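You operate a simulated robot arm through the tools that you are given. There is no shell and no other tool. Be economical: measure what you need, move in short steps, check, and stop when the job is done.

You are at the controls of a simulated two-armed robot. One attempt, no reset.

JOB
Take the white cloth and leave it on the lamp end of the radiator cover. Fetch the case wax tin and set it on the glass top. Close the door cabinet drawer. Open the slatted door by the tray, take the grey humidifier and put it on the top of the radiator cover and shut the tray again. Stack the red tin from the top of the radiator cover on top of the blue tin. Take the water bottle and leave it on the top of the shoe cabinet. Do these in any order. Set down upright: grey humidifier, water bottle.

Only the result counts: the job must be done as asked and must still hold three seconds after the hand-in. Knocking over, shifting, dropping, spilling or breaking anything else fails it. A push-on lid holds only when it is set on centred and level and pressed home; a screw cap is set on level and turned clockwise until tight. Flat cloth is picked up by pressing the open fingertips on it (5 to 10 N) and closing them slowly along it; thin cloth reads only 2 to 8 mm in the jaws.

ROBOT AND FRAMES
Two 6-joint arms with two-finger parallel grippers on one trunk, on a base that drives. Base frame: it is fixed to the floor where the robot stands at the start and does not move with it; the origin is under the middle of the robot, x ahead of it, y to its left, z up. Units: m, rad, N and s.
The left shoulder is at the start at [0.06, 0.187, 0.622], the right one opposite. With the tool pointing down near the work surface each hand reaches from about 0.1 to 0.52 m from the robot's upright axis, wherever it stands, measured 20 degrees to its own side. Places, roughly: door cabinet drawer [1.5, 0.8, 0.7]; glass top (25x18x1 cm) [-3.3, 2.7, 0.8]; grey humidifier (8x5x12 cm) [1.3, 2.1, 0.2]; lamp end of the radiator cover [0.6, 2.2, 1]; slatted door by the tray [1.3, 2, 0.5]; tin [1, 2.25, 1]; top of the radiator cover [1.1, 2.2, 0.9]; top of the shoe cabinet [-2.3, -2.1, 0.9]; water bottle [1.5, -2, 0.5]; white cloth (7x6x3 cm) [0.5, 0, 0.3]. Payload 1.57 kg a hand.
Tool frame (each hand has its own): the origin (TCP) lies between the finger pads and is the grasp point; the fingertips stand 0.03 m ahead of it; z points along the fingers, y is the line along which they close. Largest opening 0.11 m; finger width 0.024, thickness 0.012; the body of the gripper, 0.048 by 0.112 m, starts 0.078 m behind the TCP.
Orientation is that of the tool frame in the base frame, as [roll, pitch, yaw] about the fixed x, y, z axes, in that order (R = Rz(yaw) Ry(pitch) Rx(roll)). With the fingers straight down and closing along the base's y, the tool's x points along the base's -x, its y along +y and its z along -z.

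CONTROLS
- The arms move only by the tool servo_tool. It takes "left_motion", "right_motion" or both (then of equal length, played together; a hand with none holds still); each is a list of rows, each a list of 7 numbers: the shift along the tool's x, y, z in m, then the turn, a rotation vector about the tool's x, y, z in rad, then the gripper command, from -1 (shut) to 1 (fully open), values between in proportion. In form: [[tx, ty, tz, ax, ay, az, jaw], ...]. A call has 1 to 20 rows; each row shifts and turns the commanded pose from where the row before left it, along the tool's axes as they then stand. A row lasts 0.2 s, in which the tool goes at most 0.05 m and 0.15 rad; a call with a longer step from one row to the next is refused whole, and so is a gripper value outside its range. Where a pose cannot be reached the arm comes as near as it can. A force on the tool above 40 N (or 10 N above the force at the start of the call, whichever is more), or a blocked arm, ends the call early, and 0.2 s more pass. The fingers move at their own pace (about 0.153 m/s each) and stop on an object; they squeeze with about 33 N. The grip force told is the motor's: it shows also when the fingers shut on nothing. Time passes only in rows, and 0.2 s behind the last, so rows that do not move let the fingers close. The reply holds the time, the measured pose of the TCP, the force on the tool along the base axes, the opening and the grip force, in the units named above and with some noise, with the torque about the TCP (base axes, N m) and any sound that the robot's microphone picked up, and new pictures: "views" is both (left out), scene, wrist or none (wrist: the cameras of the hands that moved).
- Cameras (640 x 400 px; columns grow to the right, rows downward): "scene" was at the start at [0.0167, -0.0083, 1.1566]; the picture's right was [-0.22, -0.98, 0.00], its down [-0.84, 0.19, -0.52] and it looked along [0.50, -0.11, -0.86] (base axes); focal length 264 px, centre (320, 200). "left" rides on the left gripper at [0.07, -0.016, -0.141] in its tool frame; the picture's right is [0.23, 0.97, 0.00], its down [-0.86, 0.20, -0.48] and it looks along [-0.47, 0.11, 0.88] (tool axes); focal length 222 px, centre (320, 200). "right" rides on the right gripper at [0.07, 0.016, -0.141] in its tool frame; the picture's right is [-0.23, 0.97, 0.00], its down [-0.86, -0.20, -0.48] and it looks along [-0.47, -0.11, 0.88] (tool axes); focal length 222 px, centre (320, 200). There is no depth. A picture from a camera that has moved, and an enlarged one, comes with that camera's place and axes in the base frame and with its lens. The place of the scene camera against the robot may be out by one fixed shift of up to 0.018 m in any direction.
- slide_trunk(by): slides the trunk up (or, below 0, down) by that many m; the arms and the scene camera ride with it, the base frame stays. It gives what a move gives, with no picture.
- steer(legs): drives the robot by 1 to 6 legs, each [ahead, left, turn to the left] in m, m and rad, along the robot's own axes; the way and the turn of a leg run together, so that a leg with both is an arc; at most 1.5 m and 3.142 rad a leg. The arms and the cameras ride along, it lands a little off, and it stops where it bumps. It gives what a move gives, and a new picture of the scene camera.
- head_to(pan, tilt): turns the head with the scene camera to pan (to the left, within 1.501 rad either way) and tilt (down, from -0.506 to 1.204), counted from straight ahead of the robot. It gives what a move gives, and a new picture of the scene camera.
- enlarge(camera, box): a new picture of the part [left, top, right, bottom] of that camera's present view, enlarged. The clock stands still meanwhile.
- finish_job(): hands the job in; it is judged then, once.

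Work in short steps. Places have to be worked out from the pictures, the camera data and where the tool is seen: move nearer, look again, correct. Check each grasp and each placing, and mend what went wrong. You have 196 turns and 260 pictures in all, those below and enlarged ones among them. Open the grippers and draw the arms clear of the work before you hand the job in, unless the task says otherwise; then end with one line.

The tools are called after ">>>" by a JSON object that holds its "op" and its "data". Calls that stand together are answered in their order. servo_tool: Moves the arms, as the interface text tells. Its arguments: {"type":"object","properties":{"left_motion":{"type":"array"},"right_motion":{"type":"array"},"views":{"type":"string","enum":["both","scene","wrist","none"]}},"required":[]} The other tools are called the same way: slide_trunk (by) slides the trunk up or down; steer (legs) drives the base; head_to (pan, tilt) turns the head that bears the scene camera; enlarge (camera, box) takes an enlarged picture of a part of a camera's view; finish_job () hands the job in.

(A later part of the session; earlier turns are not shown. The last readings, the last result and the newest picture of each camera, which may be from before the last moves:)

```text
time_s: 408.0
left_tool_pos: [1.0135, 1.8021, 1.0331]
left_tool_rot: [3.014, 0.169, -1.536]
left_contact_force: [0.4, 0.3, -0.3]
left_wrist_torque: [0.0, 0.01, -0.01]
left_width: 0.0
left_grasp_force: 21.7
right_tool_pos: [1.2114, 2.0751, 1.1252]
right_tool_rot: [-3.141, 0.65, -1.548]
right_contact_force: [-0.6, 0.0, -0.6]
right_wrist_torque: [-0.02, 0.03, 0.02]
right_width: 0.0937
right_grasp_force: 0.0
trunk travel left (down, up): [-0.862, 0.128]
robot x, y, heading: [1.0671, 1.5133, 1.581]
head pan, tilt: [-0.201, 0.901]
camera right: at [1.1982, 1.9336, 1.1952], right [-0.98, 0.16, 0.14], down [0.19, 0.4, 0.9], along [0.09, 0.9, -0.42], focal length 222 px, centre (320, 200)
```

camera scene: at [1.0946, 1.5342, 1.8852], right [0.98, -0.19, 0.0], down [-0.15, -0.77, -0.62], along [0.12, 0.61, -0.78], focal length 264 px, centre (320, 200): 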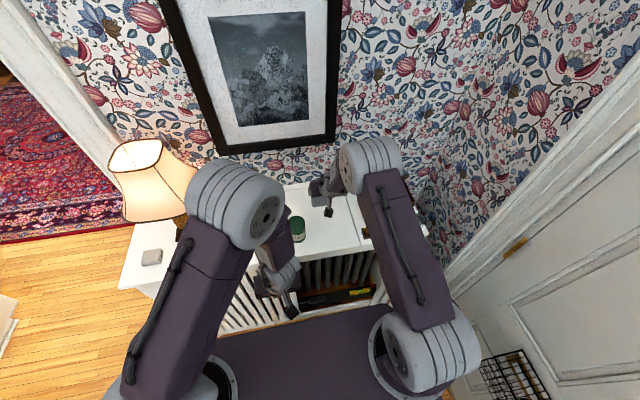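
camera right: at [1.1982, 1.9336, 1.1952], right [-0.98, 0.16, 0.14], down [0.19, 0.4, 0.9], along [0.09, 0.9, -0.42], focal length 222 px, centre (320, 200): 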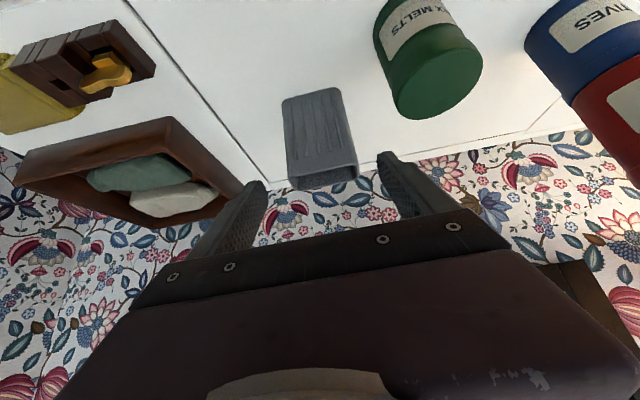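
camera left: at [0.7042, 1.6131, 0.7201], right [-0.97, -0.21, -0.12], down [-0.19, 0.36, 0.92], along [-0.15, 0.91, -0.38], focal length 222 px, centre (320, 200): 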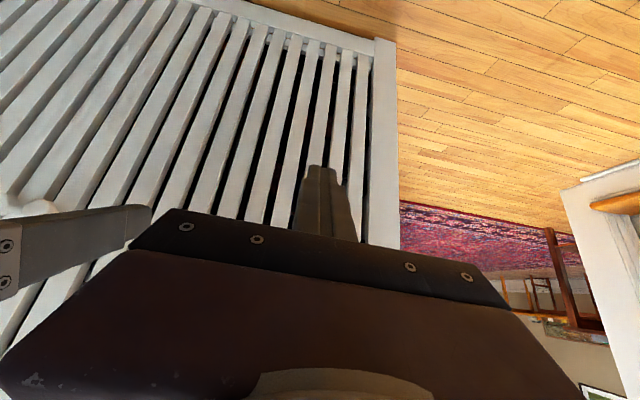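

The humidifier stands upright. I'll back off, check what the robot bumped into behind, and re-roll the right hand to its narrow side for closing the door.

>>> {"op": "steer", "data": {"legs": [[-0.32, 0, 0]]}}

>>> {"op": "servo_tool", "data": {"right_motion": [[0, 0, 0, 0, -0.12, 0, 0], [0, 0, 0, 0, -0.12, 0, -1], [0, 0, 0, 0, -0.12, 0, -1], [0, 0, 0, 0, -0.1, 0, -1], [0, 0, 0, 0, 0, -0.15, -1], [0, 0, 0, 0, 0, -0.15, -1], [0, 0, 0, 0, 0, -0.15, -1], [0, 0, 0, 0, 0, -0.15, -1], [0, 0, 0, 0, 0, -0.15, -1], [0, 0, 0, 0, 0, -0.15, -1], [0, 0, 0, 0, 0, -0.15, -1], [0, 0, 0, 0, 0, -0.15, -1], [0, 0, 0, 0, 0, -0.15, -1], [0, 0, 0, 0, 0, -0.15, -1]], "views": "none"}}

>>> {"op": "head_to", "data": {"pan": -1.5, "tilt": 0.8}}

```text
time_s: 410.2
left_tool_pos: [1.0165, 1.4822, 1.031]
left_tool_rot: [3.018, 0.17, -1.533]
left_contact_force: [0.1, 0.1, -0.4]
left_wrist_torque: [-0.04, 0.01, 0.01]
left_width: 0.0
left_grasp_force: 21.6
right_tool_pos: [1.214, 1.7563, 1.1244]
right_tool_rot: [-3.142, 0.648, -1.546]
right_contact_force: [0.0, 0.3, 0.1]
right_wrist_torque: [-0.01, -0.04, -0.03]
right_width: 0.0938
right_grasp_force: 0.0
trunk travel left (down, up): [-0.862, 0.128]
robot x, y, heading: [1.0722, 1.19, 1.585]
head pan, tilt: [-0.201, 0.901]
camera scene: at [1.0991, 1.2074, 1.7785], right [0.98, -0.18, 0.0], down [-0.14, -0.77, -0.62], along [0.11, 0.61, -0.78], focal length 264 px, centre (320, 200)
```

scene: 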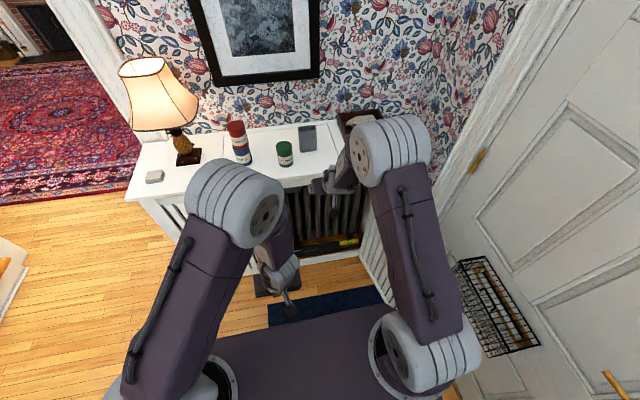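

```text
time_s: 413.2
left_tool_pos: [1.0164, 1.4815, 1.031]
left_tool_rot: [3.015, 0.169, -1.534]
left_contact_force: [0.2, 0.3, 0.2]
left_wrist_torque: [-0.03, -0.01, -0.01]
left_width: 0.0
left_grasp_force: 21.1
right_tool_pos: [1.1724, 1.7961, 1.1567]
right_tool_rot: [-2.035, 0.057, -0.012]
right_contact_force: [0.3, 0.5, 0.2]
right_wrist_torque: [0.02, -0.03, 0.0]
right_width: 0.0
right_grasp_force: 21.6
right hand out of reach, approached as far as the arm can: row 1, 2, 3, 4, 5
trunk travel left (down, up): [-0.862, 0.128]
robot x, y, heading: [1.0735, 1.1896, 1.587]
head pan, tilt: [-0.201, 0.901]
```

```text
time_s: 414.6
left_tool_pos: [1.0151, 1.4826, 1.0292]
left_tool_rot: [3.016, 0.168, -1.534]
left_contact_force: [-0.3, 0.5, 0.3]
left_wrist_torque: [-0.03, 0.02, -0.02]
left_width: 0.0001
left_grasp_force: 21.1
right_tool_pos: [1.1716, 1.7959, 1.1573]
right_tool_rot: [-2.036, 0.062, -0.014]
right_contact_force: [0.0, -0.5, 0.4]
right_wrist_torque: [0.01, 0.01, -0.03]
right_width: 0.0
right_grasp_force: 21.1
trunk travel left (down, up): [-0.862, 0.128]
robot x, y, heading: [1.0725, 1.1895, 1.586]
head pan, tilt: [-1.499, 0.799]
camera scene: at [1.1655, 1.1357, 1.7861], right [0.09, -1.0, 0.0], down [-0.71, -0.06, -0.7], along [0.69, 0.06, -0.72], focal length 264 px, centre (320, 200)
```

scene: 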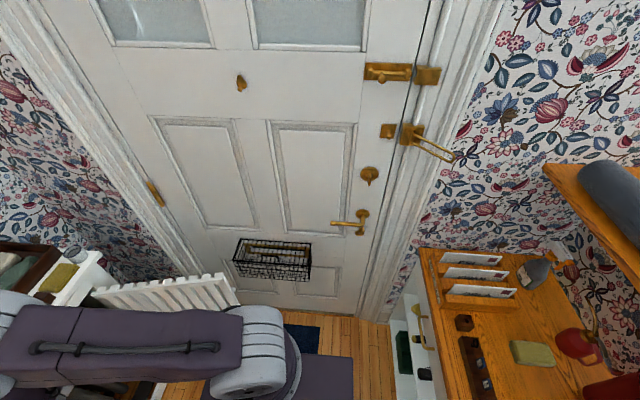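

Cabinet and drawer are undisturbed. The slatted door stands at about 103° (free edge ≈(1.615,1.535)). I'll close it with the right fingers pointing down, just over its top on the outer side. Turning the hand downward first.

>>> {"op": "servo_tool", "data": {"right_motion": [[0, 0, 0, 0, 0, 0.15, -1], [0, 0, 0, 0, 0, 0.15, -1], [0, 0, 0, 0, 0, 0.15, -1], [0, 0, 0, 0, 0, 0.15, -1], [0, 0, 0, 0, 0, 0.15, -1], [0, 0, 0, 0, 0, 0.15, -1], [0, 0, 0, 0, 0, 0.15, -1], [0, 0, 0, 0, 0, 0.15, -1], [0, 0, 0, 0, 0, 0.15, -1], [0, 0, 0, 0, 0, 0.15, -1], [0, 0, 0, 0, 0.14, 0, -1], [0, 0, 0, 0, 0.14, 0, -1], [0, 0, 0, 0, 0.14, 0, -1], [0, 0, 0, 0, 0.14, 0, -1], [0, 0, 0, 0, 0.14, 0, -1], [0, 0, 0, 0, 0.14, 0, -1], [0, 0, 0, 0, 0.14, 0, -1], [0, 0, 0, 0, 0.1, 0, -1], [0, 0, 0, 0, 0, 0, -1]], "views": "none"}}

```text
time_s: 418.6
left_tool_pos: [1.015, 1.4824, 1.0294]
left_tool_rot: [3.016, 0.168, -1.534]
left_contact_force: [0.6, -0.1, 0.6]
left_wrist_torque: [0.0, 0.01, 0.03]
left_width: 0.0003
left_grasp_force: 21.4
right_tool_pos: [1.2029, 1.8035, 1.1602]
right_tool_rot: [-3.038, 0.472, -1.578]
right_contact_force: [1.6, -0.8, 0.1]
right_wrist_torque: [-0.01, 0.04, 0.04]
right_width: 0.0001
right_grasp_force: 21.5
right hand out of reach, approached as far as the arm can: row 13, 14, 15, 16, 17
trunk travel left (down, up): [-0.862, 0.128]
robot x, y, heading: [1.0778, 1.19, 1.586]
head pan, tilt: [-1.499, 0.799]
```

>>> {"op": "servo_tool", "data": {"right_motion": [[0.045, 0, -0.02, 0, 0.12, 0, -1], [0.046, 0, -0.016, 0, 0.12, 0, -1], [0.048, 0, -0.01, 0, 0.12, 0, -1], [0.0, 0, 0, -0.08, 0.1, 0, -1], [0, 0, 0, 0, 0, 0, -1]], "views": "none"}}

```text
time_s: 419.8
left_tool_pos: [1.0153, 1.4831, 1.0292]
left_tool_rot: [3.016, 0.171, -1.535]
left_contact_force: [0.8, -0.7, 0.6]
left_wrist_torque: [0.02, -0.03, -0.01]
left_width: 0.0
left_grasp_force: 21.1
right_tool_pos: [1.1958, 1.6556, 1.1561]
right_tool_rot: [-3.131, 0.014, -1.618]
right_contact_force: [0.8, 0.3, 0.3]
right_wrist_torque: [0.0, -0.01, 0.03]
right_width: 0.0
right_grasp_force: 21.6
trunk travel left (down, up): [-0.862, 0.128]
robot x, y, heading: [1.0731, 1.1913, 1.582]
head pan, tilt: [-1.499, 0.799]
```

Fingers are down. I'll drive to (1.26,1.33), turn 45° right to put the hand just east of the door above its top, and check the wrist view before lowering.

>>> {"op": "steer", "data": {"legs": [[0.142, -0.186, 0], [0, 0, -0.797]]}}

>>> {"op": "head_to", "data": {"pan": -0.3, "tilt": 0.95}}

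>>> {"op": "servo_tool", "data": {"right_motion": [[0, 0, 0, 0, 0, 0, -1]], "views": "wrist"}}

```text
time_s: 423.7
left_tool_pos: [1.4337, 1.5778, 1.0311]
left_tool_rot: [3.014, 0.169, -2.336]
left_contact_force: [0.7, -0.7, -0.1]
left_wrist_torque: [-0.02, -0.01, 0.0]
left_width: 0.0
left_grasp_force: 21.8
right_tool_pos: [1.6826, 1.5683, 1.155]
right_tool_rot: [-3.13, 0.016, -2.419]
right_contact_force: [1.0, -0.4, 0.7]
right_wrist_torque: [0.02, 0.01, 0.02]
right_width: 0.0002
right_grasp_force: 21.2
trunk travel left (down, up): [-0.862, 0.128]
robot x, y, heading: [1.2586, 1.3375, 0.782]
head pan, tilt: [-1.499, 0.799]
camera scene: at [1.2911, 1.2423, 1.7868], right [-0.66, -0.75, 0.0], down [-0.54, 0.47, -0.7], along [0.53, -0.46, -0.72], focal length 264 px, centre (320, 200)
```

scene: 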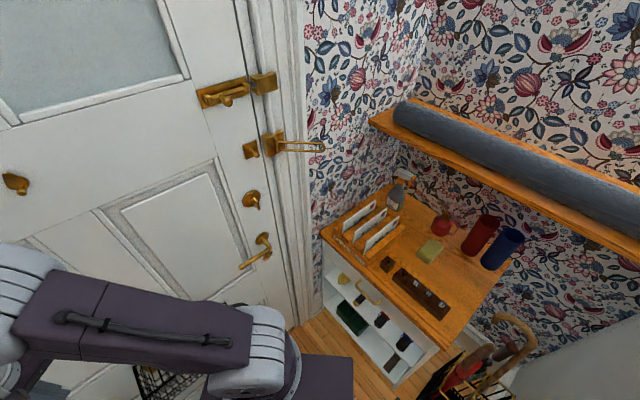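

```text
time_s: 425.1
left_tool_pos: [1.4416, 1.5762, 1.0308]
left_tool_rot: [3.013, 0.168, -2.335]
left_contact_force: [1.0, -0.9, -0.3]
left_wrist_torque: [0.03, 0.04, 0.02]
left_width: 0.0004
left_grasp_force: 21.2
right_tool_pos: [1.6909, 1.5675, 1.1562]
right_tool_rot: [-3.133, 0.016, -2.421]
right_contact_force: [-0.9, -0.7, 0.6]
right_wrist_torque: [0.04, 0.04, -0.03]
right_width: 0.0
right_grasp_force: 22.4
trunk travel left (down, up): [-0.862, 0.128]
robot x, y, heading: [1.2716, 1.3348, 0.784]
head pan, tilt: [-0.3, 0.949]
camera scene: at [1.3038, 1.328, 1.7754], right [0.46, -0.89, 0.0], down [-0.72, -0.38, -0.58], along [0.51, 0.27, -0.81], focal length 264 px, centre (320, 200)
```

scene: 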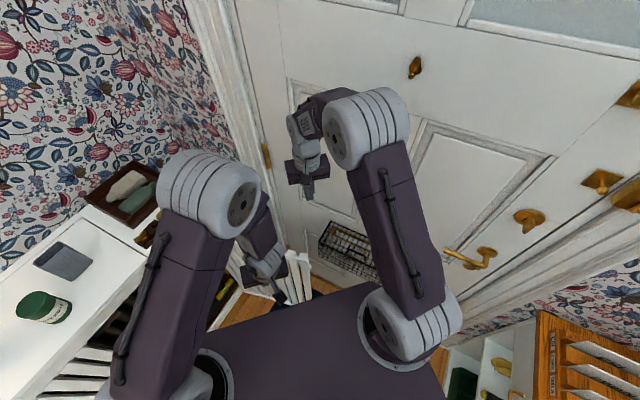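

```text
time_s: 425.5
left_tool_pos: [1.4544, 1.5788, 1.0311]
left_tool_rot: [3.016, 0.167, -2.336]
left_contact_force: [-0.3, -0.3, 0.5]
left_wrist_torque: [-0.03, 0.04, 0.02]
left_width: 0.0
left_grasp_force: 20.5
right_tool_pos: [1.704, 1.5682, 1.1555]
right_tool_rot: [-3.129, 0.014, -2.421]
right_contact_force: [0.7, 0.4, -0.4]
right_wrist_torque: [0.01, 0.01, 0.03]
right_width: 0.0002
right_grasp_force: 21.1
trunk travel left (down, up): [-0.862, 0.128]
robot x, y, heading: [1.2851, 1.3346, 0.784]
head pan, tilt: [-0.3, 0.949]
camera right: at [1.6386, 1.5351, 1.2951], right [-0.47, 0.88, -0.01], down [0.76, 0.41, 0.49], along [0.44, 0.23, -0.87], focal length 222 px, centre (320, 200)
```

right: 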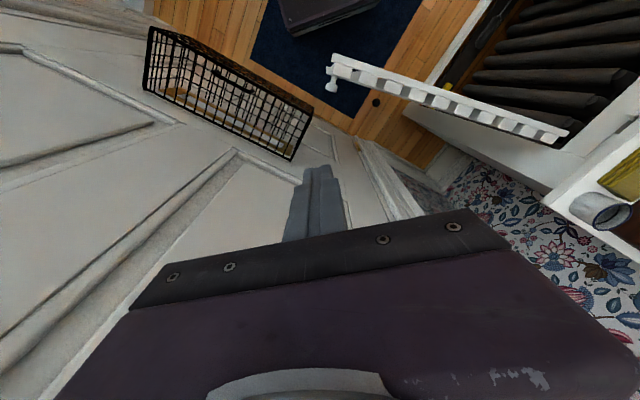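

The wrist view confirms the door's free edge at (1.616,1.548), with clear space for the fist between door and basket. First I'll raise the left hand well above the door top, then lower.

>>> {"op": "servo_tool", "data": {"left_motion": [[0, 0, -0.05, 0, 0, 0, -1], [0, 0, -0.05, 0, 0, 0, -1], [0, 0, -0.05, 0, 0, 0, -1], [0, 0, -0.05, 0, 0, 0, -1], [0, 0, -0.05, 0, 0, 0, -1], [0, 0, 0, 0, 0, 0, -1]], "views": "none"}}

>>> {"op": "slide_trunk", "data": {"by": -0.15}}

```text
time_s: 426.9
left_tool_pos: [1.4186, 1.529, 1.2613]
left_tool_rot: [3.006, 0.183, -2.339]
left_contact_force: [0.3, -0.4, 0.4]
left_wrist_torque: [0.03, 0.03, 0.01]
left_width: 0.0
left_grasp_force: 21.0
left hand out of reach, approached as far as the arm can: row 5
right_tool_pos: [1.676, 1.569, 1.1548]
right_tool_rot: [-3.131, 0.011, -2.422]
right_contact_force: [0.0, -0.1, 0.2]
right_wrist_torque: [0.06, -0.02, 0.01]
right_width: 0.0003
right_grasp_force: 21.1
trunk travel left (down, up): [-0.862, 0.128]
robot x, y, heading: [1.2532, 1.3371, 0.784]
head pan, tilt: [-0.3, 0.949]
```

```text
time_s: 428.6
left_tool_pos: [1.4294, 1.5282, 1.1117]
left_tool_rot: [3.006, 0.187, -2.34]
left_contact_force: [0.4, -0.8, 0.4]
left_wrist_torque: [0.01, 0.0, -0.04]
left_width: 0.0
left_grasp_force: 21.1
right_tool_pos: [1.6868, 1.5688, 1.0072]
right_tool_rot: [-3.132, 0.016, -2.42]
right_contact_force: [-0.1, -0.8, -0.3]
right_wrist_torque: [0.02, 0.0, 0.02]
right_width: 0.0001
right_grasp_force: 21.8
trunk travel left (down, up): [-0.712, 0.278]
robot x, y, heading: [1.2682, 1.3366, 0.783]
head pan, tilt: [-0.3, 0.949]
```

>>> {"op": "slide_trunk", "data": {"by": -0.16}}

>>> {"op": "servo_tool", "data": {"right_motion": [[0, 0, 0, 0, 0, 0, -1]], "views": "wrist"}}

```text
time_s: 430.5
left_tool_pos: [1.4253, 1.5286, 0.9518]
left_tool_rot: [3.007, 0.186, -2.34]
left_contact_force: [-0.4, -0.9, 0.1]
left_wrist_torque: [-0.03, 0.01, 0.03]
left_width: 0.0
left_grasp_force: 20.9
right_tool_pos: [1.6833, 1.5693, 0.8456]
right_tool_rot: [-3.132, 0.016, -2.421]
right_contact_force: [0.8, 0.1, -0.6]
right_wrist_torque: [0.0, -0.04, 0.0]
right_width: 0.0
right_grasp_force: 21.0
trunk travel left (down, up): [-0.552, 0.438]
robot x, y, heading: [1.2645, 1.3331, 0.786]
head pan, tilt: [-0.3, 0.949]
```

```text
time_s: 430.9
left_tool_pos: [1.4281, 1.5288, 0.9515]
left_tool_rot: [3.005, 0.186, -2.337]
left_contact_force: [-0.1, -0.9, -0.8]
left_wrist_torque: [0.0, -0.05, 0.03]
left_width: 0.0001
left_grasp_force: 21.3
right_tool_pos: [1.685, 1.5692, 0.8459]
right_tool_rot: [-3.132, 0.014, -2.421]
right_contact_force: [0.6, 0.1, 0.9]
right_wrist_torque: [-0.02, 0.04, -0.01]
right_width: 0.0003
right_grasp_force: 21.1
trunk travel left (down, up): [-0.552, 0.438]
robot x, y, heading: [1.2596, 1.3336, 0.782]
head pan, tilt: [-0.3, 0.949]
camera right: at [1.6197, 1.5353, 0.985], right [-0.47, 0.88, -0.01], down [0.77, 0.41, 0.49], along [0.44, 0.23, -0.87], focal length 222 px, centre (320, 200)
```

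right: 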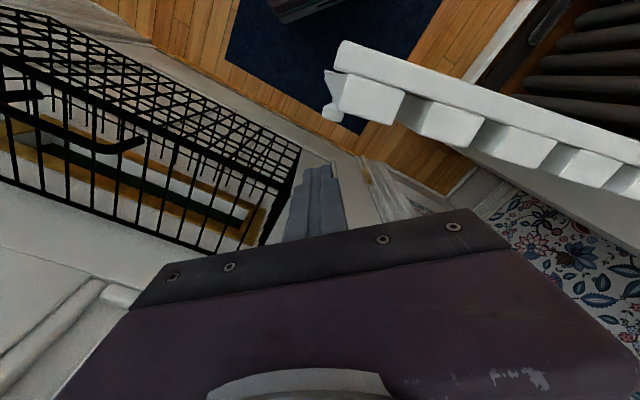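

In position. Pushing the door west by driving (about 0.28 m in two legs).

>>> {"op": "steer", "data": {"legs": [[-0.12, 0.12, 0], [-0.1, 0.1, 0]]}}

```text
time_s: 432.0
left_tool_pos: [1.4126, 1.5283, 0.9514]
left_tool_rot: [3.005, 0.184, -2.338]
left_contact_force: [-0.2, 0.9, 0.6]
left_wrist_torque: [0.0, -0.01, -0.04]
left_width: 0.0
left_grasp_force: 21.4
right_tool_pos: [1.6711, 1.5691, 0.8452]
right_tool_rot: [-3.131, 0.015, -2.422]
right_contact_force: [0.1, 0.0, -0.7]
right_wrist_torque: [0.04, -0.05, 0.03]
right_width: 0.0
right_grasp_force: 21.1
trunk travel left (down, up): [-0.552, 0.438]
robot x, y, heading: [1.2484, 1.3309, 0.782]
head pan, tilt: [-0.3, 0.949]
stopped in leg 1: the robot was blocked; the commanded pose is now the measured one
camera scene: at [1.2821, 1.3287, 1.4654], right [0.47, -0.88, 0.0], down [-0.72, -0.38, -0.58], along [0.52, 0.27, -0.81], focal length 264 px, centre (320, 200)
```

scene: 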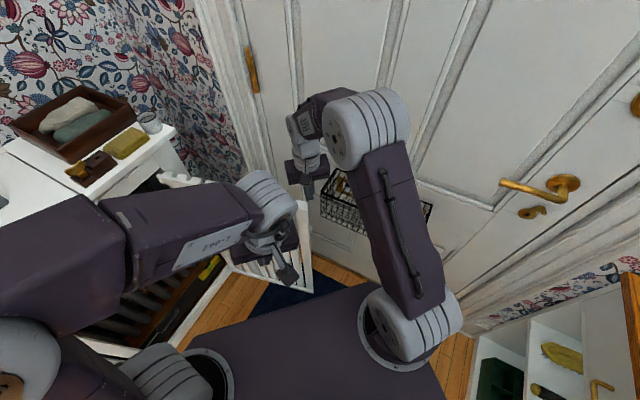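

The base is blocked going west (probably its rear corner near the umbrella rack). I'll push with the right arm itself instead, moving the left hand out of the way at the same time.

>>> {"op": "servo_tool", "data": {"left_motion": [[0, 0.045, 0, 0, 0, 0, -1], [0, 0.045, 0, 0, 0, 0, -1], [0, 0.045, 0, 0, 0, 0, -1], [0, 0.045, 0, 0, 0, 0, -1], [0, 0, 0, 0, 0, 0, -1]], "right_motion": [[0, 0, 0, 0, 0, 0, -1], [0.023, 0.02, 0, 0, 0, 0, -1], [0.03, 0.026, 0, 0, 0, 0, -1], [0.03, 0.026, 0, 0, 0, 0, -1], [0.03, 0.026, 0, 0, 0, 0, -1]], "views": "both"}}

```text
time_s: 433.2
left_tool_pos: [1.3089, 1.6525, 0.9471]
left_tool_rot: [2.985, 0.196, -2.338]
left_contact_force: [-0.4, -0.3, 0.0]
left_wrist_torque: [0.03, 0.0, 0.0]
left_width: 0.0002
left_grasp_force: 21.8
left hand out of reach, approached as far as the arm can: row 3, 4
right_tool_pos: [1.5197, 1.5706, 0.8432]
right_tool_rot: [-3.13, 0.017, -2.419]
right_contact_force: [-0.2, -0.4, -0.3]
right_wrist_torque: [0.0, 0.01, -0.01]
right_width: 0.0002
right_grasp_force: 20.7
trunk travel left (down, up): [-0.552, 0.438]
robot x, y, heading: [1.2509, 1.3325, 0.785]
head pan, tilt: [-0.3, 0.949]
camera scene: at [1.2808, 1.3286, 1.4654], right [0.47, -0.89, 0.0], down [-0.72, -0.38, -0.58], along [0.52, 0.27, -0.81], focal length 264 px, centre (320, 200)
camera right: at [1.4549, 1.5364, 0.9833], right [-0.47, 0.88, -0.01], down [0.76, 0.41, 0.49], along [0.44, 0.23, -0.87], focal length 222 px, centre (320, 200)
camera left: at [1.2691, 1.5588, 1.0683], right [-0.87, 0.49, 0.1], down [0.43, 0.62, 0.66], along [0.26, 0.62, -0.74], focal length 222 px, centre (320, 200)
```

scene: 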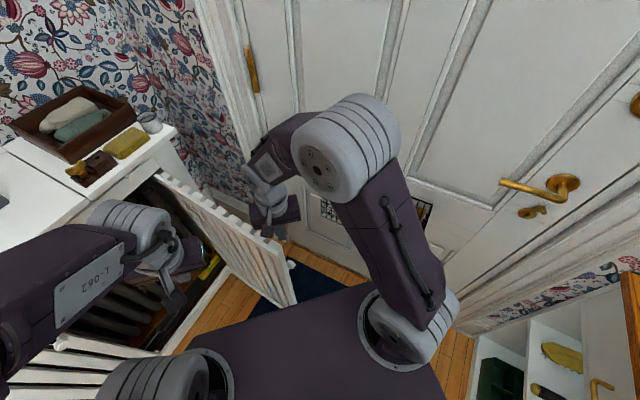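
right: 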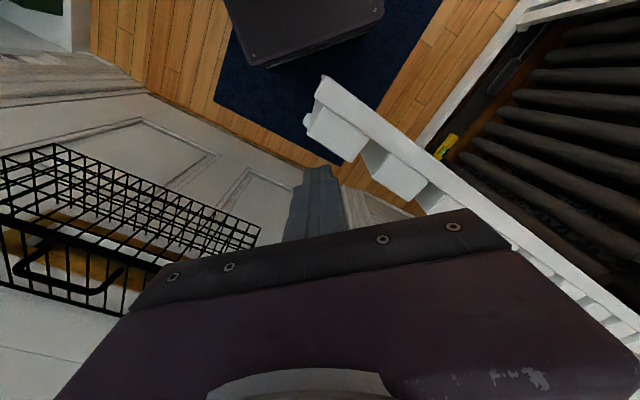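
left: 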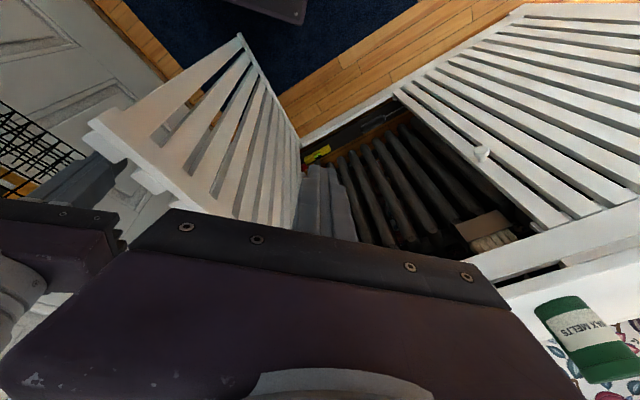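

The door is now at about 90° and moving with the fist. From here I'll strafe the base left (north-west), carrying the fist and door along.

>>> {"op": "steer", "data": {"legs": [[0, 0.18, 0]]}}

>>> {"op": "servo_tool", "data": {"right_motion": [[0, 0, 0, 0, 0, 0, -1]], "views": "wrist"}}

```text
time_s: 434.8
left_tool_pos: [1.1824, 1.7738, 0.9463]
left_tool_rot: [2.989, 0.193, -2.338]
left_contact_force: [-0.6, -0.2, -0.3]
left_wrist_torque: [-0.01, -0.03, 0.0]
left_width: 0.0
left_grasp_force: 21.4
right_tool_pos: [1.3956, 1.6928, 0.8429]
right_tool_rot: [-3.129, 0.014, -2.419]
right_contact_force: [0.2, -0.4, 0.6]
right_wrist_torque: [-0.05, -0.02, 0.01]
right_width: 0.0
right_grasp_force: 21.4
trunk travel left (down, up): [-0.552, 0.438]
robot x, y, heading: [1.1207, 1.4495, 0.793]
head pan, tilt: [-0.3, 0.949]
stopped in leg 1: the robot was blocked; the commanded pose is now the measured one
camera scene: at [1.1557, 1.4518, 1.4657], right [0.47, -0.88, 0.0], down [-0.72, -0.38, -0.58], along [0.52, 0.27, -0.81], focal length 264 px, centre (320, 200)
```

scene: 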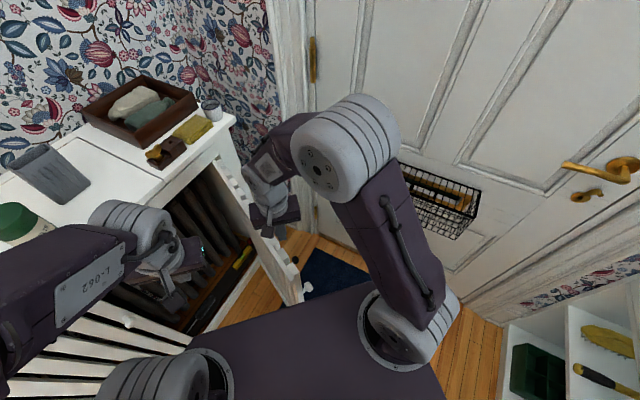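

```text
time_s: 435.1
left_tool_pos: [1.1838, 1.7741, 0.9467]
left_tool_rot: [2.987, 0.194, -2.337]
left_contact_force: [-0.3, -0.2, 1.3]
left_wrist_torque: [-0.03, -0.02, -0.01]
left_width: 0.0
left_grasp_force: 21.3
right_tool_pos: [1.3977, 1.6923, 0.8438]
right_tool_rot: [-3.129, 0.014, -2.418]
right_contact_force: [0.2, 0.4, -0.2]
right_wrist_torque: [-0.02, 0.0, 0.04]
right_width: 0.0001
right_grasp_force: 21.4
trunk travel left (down, up): [-0.552, 0.438]
robot x, y, heading: [1.1279, 1.4514, 0.793]
head pan, tilt: [-0.3, 0.949]
camera right: at [1.3317, 1.6571, 0.9821], right [-0.47, 0.88, -0.01], down [0.76, 0.42, 0.49], along [0.44, 0.23, -0.87], focal length 222 px, centre (320, 200)
```

right: 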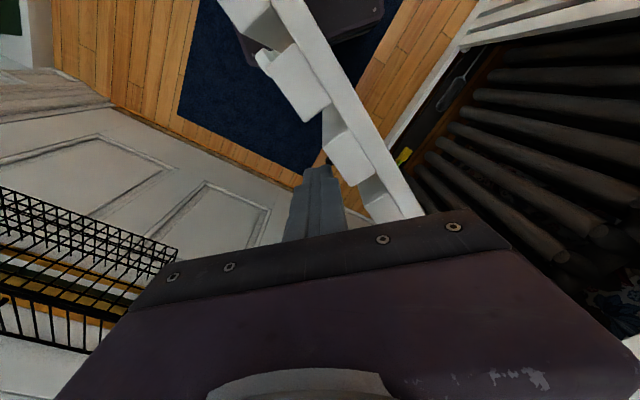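

The robot's own front is now in the door's closing path (the door is at about 65°). I'll lift the hands above the door and go round to the south side, so I can push from its outer face facing north.

>>> {"op": "slide_trunk", "data": {"by": 0.12}}

>>> {"op": "steer", "data": {"legs": [[-0.25, 0, 0], [0, 0, 0.777], [-0.1, -0.2, 0], [0, -0.21, 0]]}}

>>> {"op": "servo_tool", "data": {"right_motion": [[0, 0, 0, 0, 0, 0, -1]], "views": "wrist"}}

```text
time_s: 436.6
left_tool_pos: [1.1854, 1.7725, 1.0669]
left_tool_rot: [2.988, 0.194, -2.337]
left_contact_force: [-0.3, -0.2, -0.4]
left_wrist_torque: [0.0, 0.02, -0.01]
left_width: 0.0
left_grasp_force: 21.3
right_tool_pos: [1.3966, 1.692, 0.963]
right_tool_rot: [-3.13, 0.013, -2.419]
right_contact_force: [-0.2, 0.9, 1.1]
right_wrist_torque: [-0.02, 0.05, 0.03]
right_width: 0.0
right_grasp_force: 22.1
trunk travel left (down, up): [-0.672, 0.318]
robot x, y, heading: [1.1266, 1.45, 0.789]
head pan, tilt: [-0.3, 0.949]
```

```text
time_s: 443.1
left_tool_pos: [1.1736, 1.4434, 1.067]
left_tool_rot: [2.986, 0.195, -1.543]
left_contact_force: [-0.3, 0.2, 0.3]
left_wrist_torque: [0.02, -0.01, 0.04]
left_width: 0.0001
left_grasp_force: 21.2
right_tool_pos: [1.3803, 1.5386, 0.9635]
right_tool_rot: [-3.13, 0.017, -1.622]
right_contact_force: [0.2, 0.1, -0.1]
right_wrist_torque: [-0.02, 0.01, 0.0]
right_width: 0.0
right_grasp_force: 21.6
trunk travel left (down, up): [-0.672, 0.318]
robot x, y, heading: [1.3637, 1.1814, 1.586]
head pan, tilt: [-0.3, 0.949]
camera scene: at [1.3931, 1.1878, 1.5849], right [0.96, -0.28, 0.0], down [-0.23, -0.78, -0.59], along [0.17, 0.56, -0.81], focal length 264 px, centre (320, 200)
```

scene: 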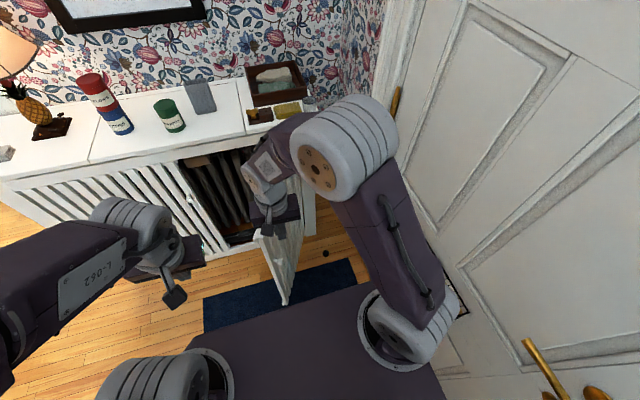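

```text
time_s: 443.5
left_tool_pos: [1.1711, 1.4485, 1.0666]
left_tool_rot: [2.985, 0.192, -1.541]
left_contact_force: [-0.7, 0.7, 0.4]
left_wrist_torque: [0.02, -0.02, 0.02]
left_width: 0.0
left_grasp_force: 22.0
right_tool_pos: [1.379, 1.5434, 0.9617]
right_tool_rot: [-3.129, 0.011, -1.624]
right_contact_force: [0.3, -0.1, 0.7]
right_wrist_torque: [-0.01, -0.05, 0.01]
right_width: 0.0
right_grasp_force: 21.1
trunk travel left (down, up): [-0.672, 0.318]
robot x, y, heading: [1.3626, 1.1805, 1.584]
head pan, tilt: [-0.3, 0.949]
camera right: at [1.3578, 1.4729, 1.1006], right [-0.96, 0.28, -0.01], down [0.24, 0.84, 0.49], along [0.14, 0.47, -0.87], focal length 222 px, centre (320, 200)
```

right: 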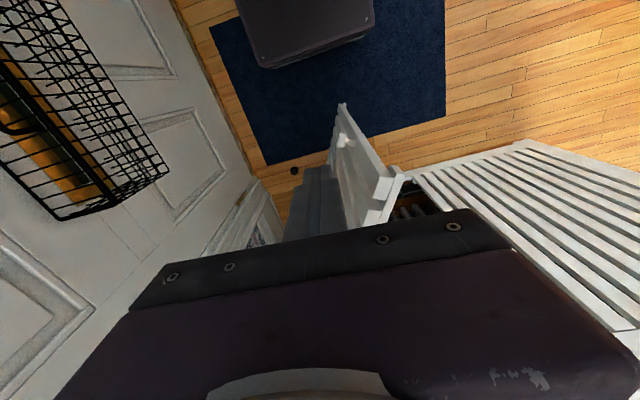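

The fist is just on the door's outer side. I'll move the hand to ≈(1.46,1.70), lower it, and strafe left to push the door further closed.

>>> {"op": "servo_tool", "data": {"right_motion": [[-0.039, -0.02, 0, 0, 0, 0, -1], [-0.039, -0.02, 0, 0, 0, 0, -1], [-0.039, -0.02, 0, 0, 0, 0, -1], [-0.035, -0.015, 0, 0, 0, 0, -1], [0, 0, 0, 0, 0, 0, -1]], "views": "none"}}

>>> {"op": "slide_trunk", "data": {"by": -0.11}}

>>> {"op": "steer", "data": {"legs": [[0, 0.24, 0]]}}

```text
time_s: 444.7
left_tool_pos: [1.1723, 1.4476, 1.066]
left_tool_rot: [2.987, 0.193, -1.54]
left_contact_force: [0.4, -0.7, 0.4]
left_wrist_torque: [-0.04, -0.01, 0.03]
left_width: 0.0
left_grasp_force: 21.6
right_tool_pos: [1.4639, 1.6872, 0.9625]
right_tool_rot: [-3.128, 0.011, -1.623]
right_contact_force: [0.1, -0.4, 0.9]
right_wrist_torque: [0.01, -0.02, -0.01]
right_width: 0.0001
right_grasp_force: 21.1
trunk travel left (down, up): [-0.672, 0.318]
robot x, y, heading: [1.3609, 1.1771, 1.585]
head pan, tilt: [-0.3, 0.949]
```

```text
time_s: 446.1
left_tool_pos: [1.1735, 1.449, 0.9552]
left_tool_rot: [2.986, 0.192, -1.542]
left_contact_force: [-0.1, -0.3, 0.0]
left_wrist_torque: [-0.03, 0.03, -0.01]
left_width: 0.0001
left_grasp_force: 21.6
right_tool_pos: [1.4622, 1.6877, 0.8529]
right_tool_rot: [-3.129, 0.009, -1.621]
right_contact_force: [-0.2, 0.2, 1.5]
right_wrist_torque: [0.01, -0.02, -0.02]
right_width: 0.0
right_grasp_force: 21.4
trunk travel left (down, up): [-0.562, 0.428]
robot x, y, heading: [1.3613, 1.1819, 1.582]
head pan, tilt: [-0.3, 0.949]
```

```text
time_s: 447.9
left_tool_pos: [0.9463, 1.4472, 0.956]
left_tool_rot: [2.986, 0.191, -1.544]
left_contact_force: [-0.3, -1.2, -0.7]
left_wrist_torque: [-0.01, -0.03, 0.0]
left_width: 0.0
left_grasp_force: 21.7
right_tool_pos: [1.2366, 1.6862, 0.8531]
right_tool_rot: [-3.129, 0.012, -1.627]
right_contact_force: [0.4, 0.3, 0.1]
right_wrist_torque: [0.0, 0.01, 0.0]
right_width: 0.0
right_grasp_force: 21.4
trunk travel left (down, up): [-0.562, 0.428]
robot x, y, heading: [1.1349, 1.1788, 1.58]
head pan, tilt: [-0.3, 0.949]
camera scene: at [1.1647, 1.1861, 1.4749], right [0.96, -0.29, 0.0], down [-0.23, -0.78, -0.59], along [0.17, 0.56, -0.81], focal length 264 px, centre (320, 200)
```

scene: 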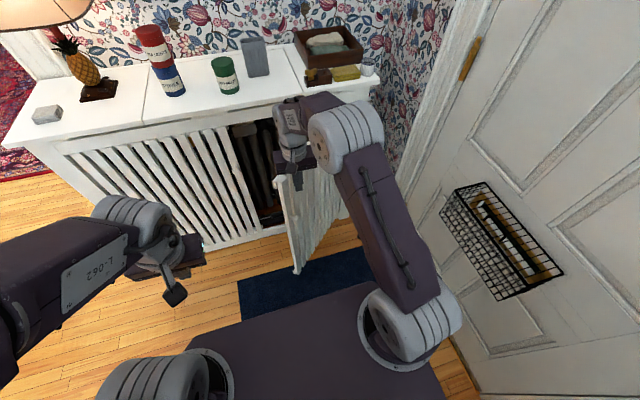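

Door at about 45°. Driving ahead to push it most of the way.

>>> {"op": "steer", "data": {"legs": [[0.19, 0, 0]]}}

```text
time_s: 449.4
left_tool_pos: [0.9445, 1.641, 0.9544]
left_tool_rot: [2.987, 0.185, -1.541]
left_contact_force: [-0.1, 0.0, -0.6]
left_wrist_torque: [-0.03, -0.05, -0.01]
left_width: 0.0
left_grasp_force: 21.2
right_tool_pos: [1.2351, 1.8793, 0.85]
right_tool_rot: [-3.13, 0.005, -1.625]
right_contact_force: [-0.7, -0.1, -0.5]
right_wrist_torque: [-0.02, -0.01, 0.01]
right_width: 0.0
right_grasp_force: 21.2
trunk travel left (down, up): [-0.562, 0.428]
robot x, y, heading: [1.1296, 1.3625, 1.582]
head pan, tilt: [-0.3, 0.949]
camera scene: at [1.1635, 1.3832, 1.4756], right [0.96, -0.29, 0.0], down [-0.23, -0.78, -0.58], along [0.17, 0.56, -0.81], focal length 264 px, centre (320, 200)
```

scene: 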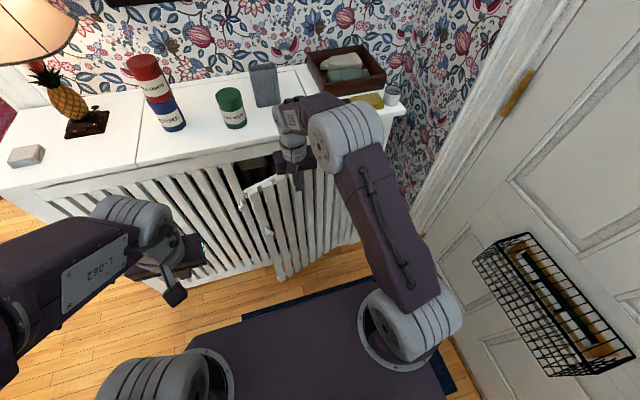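

Door at about 20°. I'll back off, tilt the hand forward, lower it to mid-door height, and do the final push.

>>> {"op": "steer", "data": {"legs": [[-0.19, 0, 0]]}}

>>> {"op": "servo_tool", "data": {"right_motion": [[0, 0, 0, 0, -0.13, 0, -1], [0, 0, 0, 0, -0.13, 0, -1], [0, 0, 0, 0, -0.13, 0, -1], [0, 0, 0, 0, -0.13, 0, -1], [0, 0, 0, 0, -0.13, 0, -1], [0, 0, 0, 0, 0, 0, -1]], "views": "none"}}

>>> {"op": "slide_trunk", "data": {"by": -0.32}}

>>> {"op": "servo_tool", "data": {"right_motion": [[0, 0, 0, 0, 0, 0, -1]], "views": "wrist"}}

```text
time_s: 450.9
left_tool_pos: [0.9445, 1.4483, 0.9538]
left_tool_rot: [2.985, 0.188, -1.544]
left_contact_force: [-0.2, 0.1, -0.4]
left_wrist_torque: [0.03, 0.02, 0.0]
left_width: 0.0002
left_grasp_force: 21.4
right_tool_pos: [1.2375, 1.6875, 0.8499]
right_tool_rot: [-3.13, 0.009, -1.626]
right_contact_force: [-0.3, -0.8, -0.5]
right_wrist_torque: [0.0, -0.02, -0.01]
right_width: 0.0003
right_grasp_force: 21.3
trunk travel left (down, up): [-0.562, 0.428]
robot x, y, heading: [1.1323, 1.1755, 1.575]
head pan, tilt: [-0.3, 0.949]
camera scene: at [1.1654, 1.1841, 1.4749], right [0.96, -0.29, 0.0], down [-0.23, -0.78, -0.59], along [0.17, 0.56, -0.81], focal length 264 px, centre (320, 200)
```

scene: 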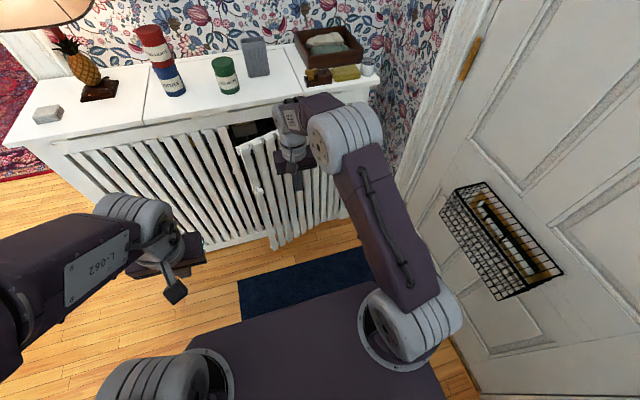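

```text
time_s: 452.4
left_tool_pos: [0.9462, 1.4525, 0.9541]
left_tool_rot: [2.988, 0.182, -1.544]
left_contact_force: [-0.1, 0.0, -0.7]
left_wrist_torque: [0.0, 0.03, 0.0]
left_width: 0.0
left_grasp_force: 21.4
right_tool_pos: [1.2483, 1.6893, 0.8465]
right_tool_rot: [-3.082, 0.543, -1.618]
right_contact_force: [0.5, 0.3, 0.2]
right_wrist_torque: [-0.01, 0.0, -0.01]
right_width: 0.0
right_grasp_force: 21.4
right hand out of reach, approached as far as the arm can: row 5
trunk travel left (down, up): [-0.562, 0.428]
robot x, y, heading: [1.1308, 1.1747, 1.582]
head pan, tilt: [-0.3, 0.949]
```

```text
time_s: 455.5
left_tool_pos: [0.9447, 1.4537, 0.6339]
left_tool_rot: [2.985, 0.182, -1.542]
left_contact_force: [0.5, -0.1, 0.2]
left_wrist_torque: [-0.04, 0.0, -0.02]
left_width: 0.0001
left_grasp_force: 21.4
right_tool_pos: [1.2485, 1.6903, 0.5274]
right_tool_rot: [-3.082, 0.543, -1.619]
right_contact_force: [0.0, 1.1, -1.2]
right_wrist_torque: [0.01, 0.01, 0.03]
right_width: 0.0
right_grasp_force: 21.0
trunk travel left (down, up): [-0.242, 0.748]
robot x, y, heading: [1.1374, 1.1735, 1.577]
head pan, tilt: [-0.3, 0.949]
```

```text
time_s: 455.9
left_tool_pos: [0.9461, 1.4544, 0.6332]
left_tool_rot: [2.986, 0.183, -1.544]
left_contact_force: [-1.2, 0.3, 0.4]
left_wrist_torque: [0.02, 0.0, 0.03]
left_width: 0.0
left_grasp_force: 21.1
right_tool_pos: [1.248, 1.6906, 0.5262]
right_tool_rot: [-3.083, 0.541, -1.617]
right_contact_force: [0.8, -0.3, 0.3]
right_wrist_torque: [0.0, 0.0, 0.01]
right_width: 0.0001
right_grasp_force: 21.2
trunk travel left (down, up): [-0.242, 0.748]
robot x, y, heading: [1.1305, 1.1755, 1.579]
head pan, tilt: [-0.3, 0.949]
camera right: at [1.218, 1.5596, 0.6094], right [-0.96, 0.27, 0.07], down [0.19, 0.47, 0.86], along [0.2, 0.84, -0.5], focal length 222 px, centre (320, 200)
```

right: 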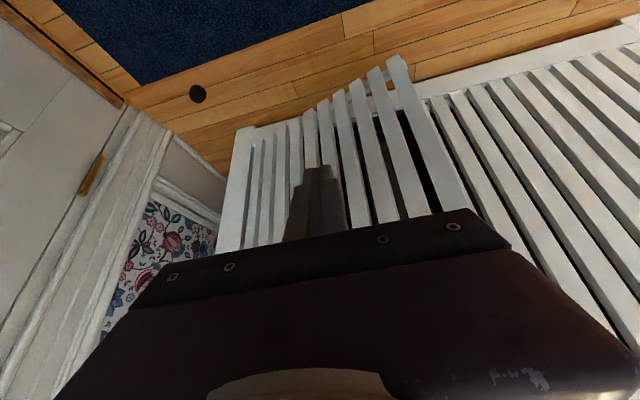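

Driving ahead to push the door shut; force will stop the robot when it's closed.

>>> {"op": "steer", "data": {"legs": [[0.22, 0, 0]]}}

>>> {"op": "steer", "data": {"legs": [[0.09, 0, 0]]}}

>>> {"op": "servo_tool", "data": {"right_motion": [[0, 0, 0, 0, 0, 0, -1]], "views": "wrist"}}

```text
time_s: 457.6
left_tool_pos: [0.9444, 1.6732, 0.6323]
left_tool_rot: [2.986, 0.181, -1.544]
left_contact_force: [0.0, 0.6, -0.1]
left_wrist_torque: [-0.02, 0.01, -0.01]
left_width: 0.0001
left_grasp_force: 21.4
right_tool_pos: [1.2488, 1.91, 0.5277]
right_tool_rot: [-3.08, 0.541, -1.62]
right_contact_force: [0.2, -0.2, -0.3]
right_wrist_torque: [0.02, 0.0, 0.01]
right_width: 0.0
right_grasp_force: 21.4
trunk travel left (down, up): [-0.242, 0.748]
robot x, y, heading: [1.1307, 1.3932, 1.576]
head pan, tilt: [-0.3, 0.949]
camera scene: at [1.1635, 1.4116, 1.1556], right [0.96, -0.29, 0.0], down [-0.23, -0.78, -0.58], along [0.17, 0.56, -0.81], focal length 264 px, centre (320, 200)
```

scene: 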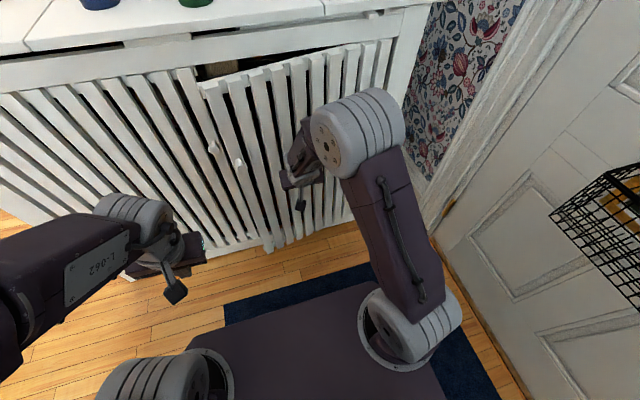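

```text
time_s: 458.7
left_tool_pos: [0.944, 1.7508, 0.6328]
left_tool_rot: [2.986, 0.186, -1.546]
left_contact_force: [0.3, -0.5, 0.7]
left_wrist_torque: [0.01, -0.01, -0.01]
left_width: 0.0
left_grasp_force: 21.4
right_tool_pos: [1.2451, 1.9836, 0.5264]
right_tool_rot: [-3.081, 0.538, -1.621]
right_contact_force: [-0.5, -4.4, 4.4]
right_wrist_torque: [0.03, -0.02, -0.01]
right_width: 0.0
right_grasp_force: 20.9
trunk travel left (down, up): [-0.242, 0.748]
robot x, y, heading: [1.1324, 1.4752, 1.581]
head pan, tilt: [-0.3, 0.949]
stopped in leg 1: the force on the tool passed its limit (the readings are from after the stop); the commanded pose is now the measured one
camera scene: at [1.1628, 1.4879, 1.1556], right [0.96, -0.29, 0.0], down [-0.23, -0.78, -0.58], along [0.17, 0.56, -0.81], focal length 264 px, centre (320, 200)
```

scene: 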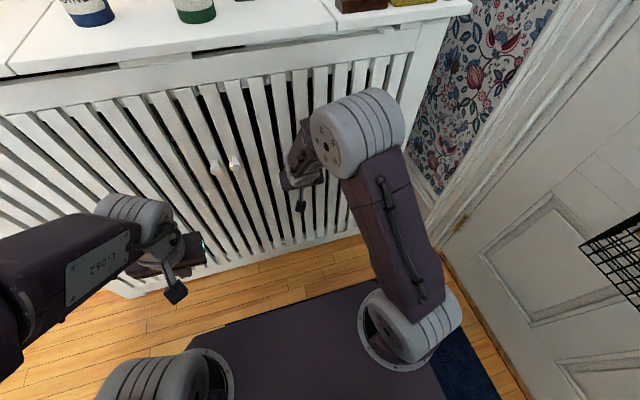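

```text
time_s: 459.1
left_tool_pos: [0.9435, 1.7509, 0.6332]
left_tool_rot: [2.986, 0.183, -1.547]
left_contact_force: [0.2, -0.3, -0.8]
left_wrist_torque: [0.02, -0.01, -0.04]
left_width: 0.0
left_grasp_force: 21.2
right_tool_pos: [1.2458, 1.9835, 0.5262]
right_tool_rot: [-3.082, 0.535, -1.619]
right_contact_force: [0.2, -4.4, 3.3]
right_wrist_torque: [-0.03, -0.01, -0.03]
right_width: 0.0001
right_grasp_force: 21.1
trunk travel left (down, up): [-0.242, 0.748]
robot x, y, heading: [1.1298, 1.4749, 1.579]
head pan, tilt: [-0.3, 0.949]
camera right: at [1.2155, 1.854, 0.6095], right [-0.96, 0.27, 0.07], down [0.19, 0.48, 0.86], along [0.2, 0.84, -0.51], focal length 222 px, centre (320, 200)
```

right: 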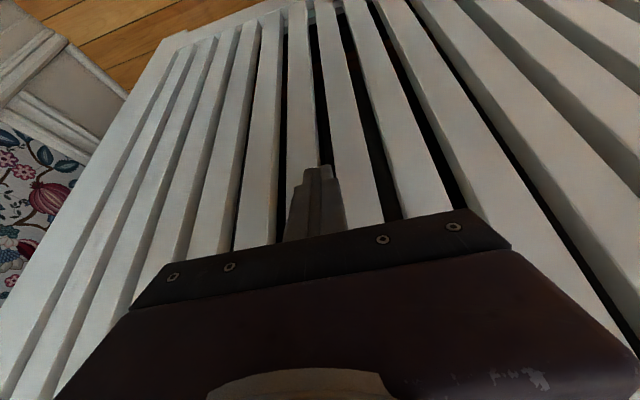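

Force stop reached; the door looks shut. Backing off and inspecting.

>>> {"op": "steer", "data": {"legs": [[-0.3, 0.25, 0]]}}

>>> {"op": "head_to", "data": {"pan": -0.35, "tilt": 0.6}}

>>> {"op": "enlarge", "data": {"camera": "scene", "box": [140, 60, 460, 280]}}

```text
time_s: 461.6
left_tool_pos: [0.7166, 1.472, 0.6328]
left_tool_rot: [2.986, 0.184, -1.547]
left_contact_force: [-0.3, 0.2, -0.1]
left_wrist_torque: [-0.02, -0.01, -0.03]
left_width: 0.0
left_grasp_force: 20.9
right_tool_pos: [1.0195, 1.7039, 0.5254]
right_tool_rot: [-3.084, 0.537, -1.62]
right_contact_force: [0.2, -0.2, -0.1]
right_wrist_torque: [-0.03, -0.01, 0.02]
right_width: 0.0002
right_grasp_force: 21.0
trunk travel left (down, up): [-0.242, 0.748]
robot x, y, heading: [0.9055, 1.1914, 1.581]
head pan, tilt: [-0.3, 0.949]
camera scene: at [0.9332, 1.2081, 1.1548], right [0.96, -0.29, 0.0], down [-0.23, -0.78, -0.58], along [0.17, 0.56, -0.81], focal length 264 px, centre (320, 200)
```

scene: 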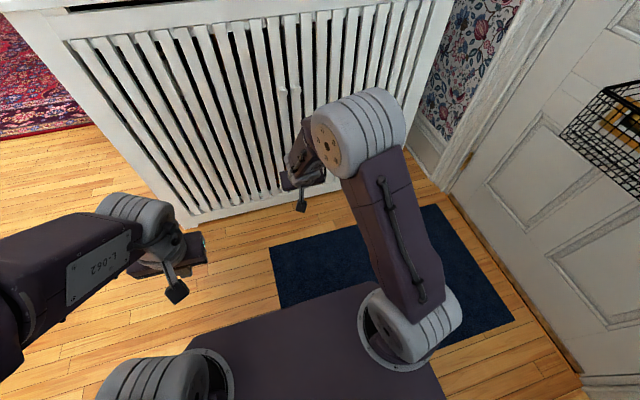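

```text
time_s: 462.4
left_tool_pos: [0.7134, 1.4661, 0.6326]
left_tool_rot: [2.984, 0.185, -1.55]
left_contact_force: [-0.1, -1.0, 0.2]
left_wrist_torque: [-0.02, 0.02, 0.04]
left_width: 0.0
left_grasp_force: 21.9
right_tool_pos: [1.0161, 1.6987, 0.525]
right_tool_rot: [-3.086, 0.537, -1.623]
right_contact_force: [0.7, -0.1, 0.2]
right_wrist_torque: [0.02, 0.02, -0.02]
right_width: 0.0001
right_grasp_force: 21.3
trunk travel left (down, up): [-0.242, 0.748]
robot x, y, heading: [0.898, 1.1879, 1.575]
head pan, tilt: [-0.351, 0.6]
camera scene: at [0.9354, 1.2153, 1.1832], right [0.94, -0.34, 0.0], down [-0.19, -0.53, -0.83], along [0.28, 0.78, -0.56], focal length 264 px, centre (320, 200)
```

scene: 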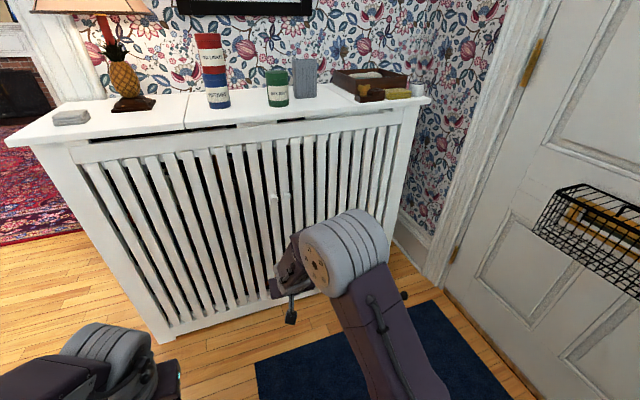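

```text
1.82 times, centred on (300, 170) of scene
camera zoom: at [0.9354, 1.2153, 1.1832], right [0.94, -0.34, 0.0], down [-0.19, -0.53, -0.83], along [0.28, 0.78, -0.56], focal length 480 px, centre (356, 254)
```

zoom: 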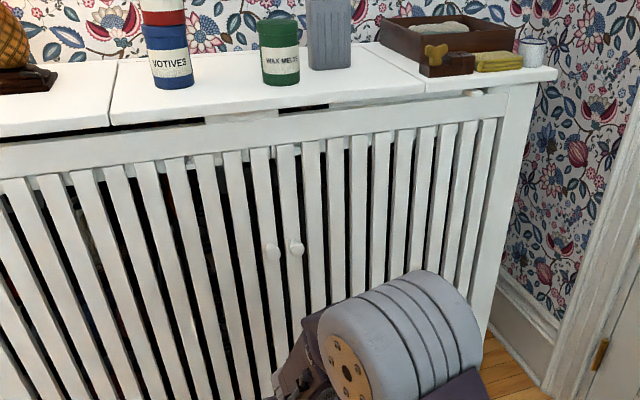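

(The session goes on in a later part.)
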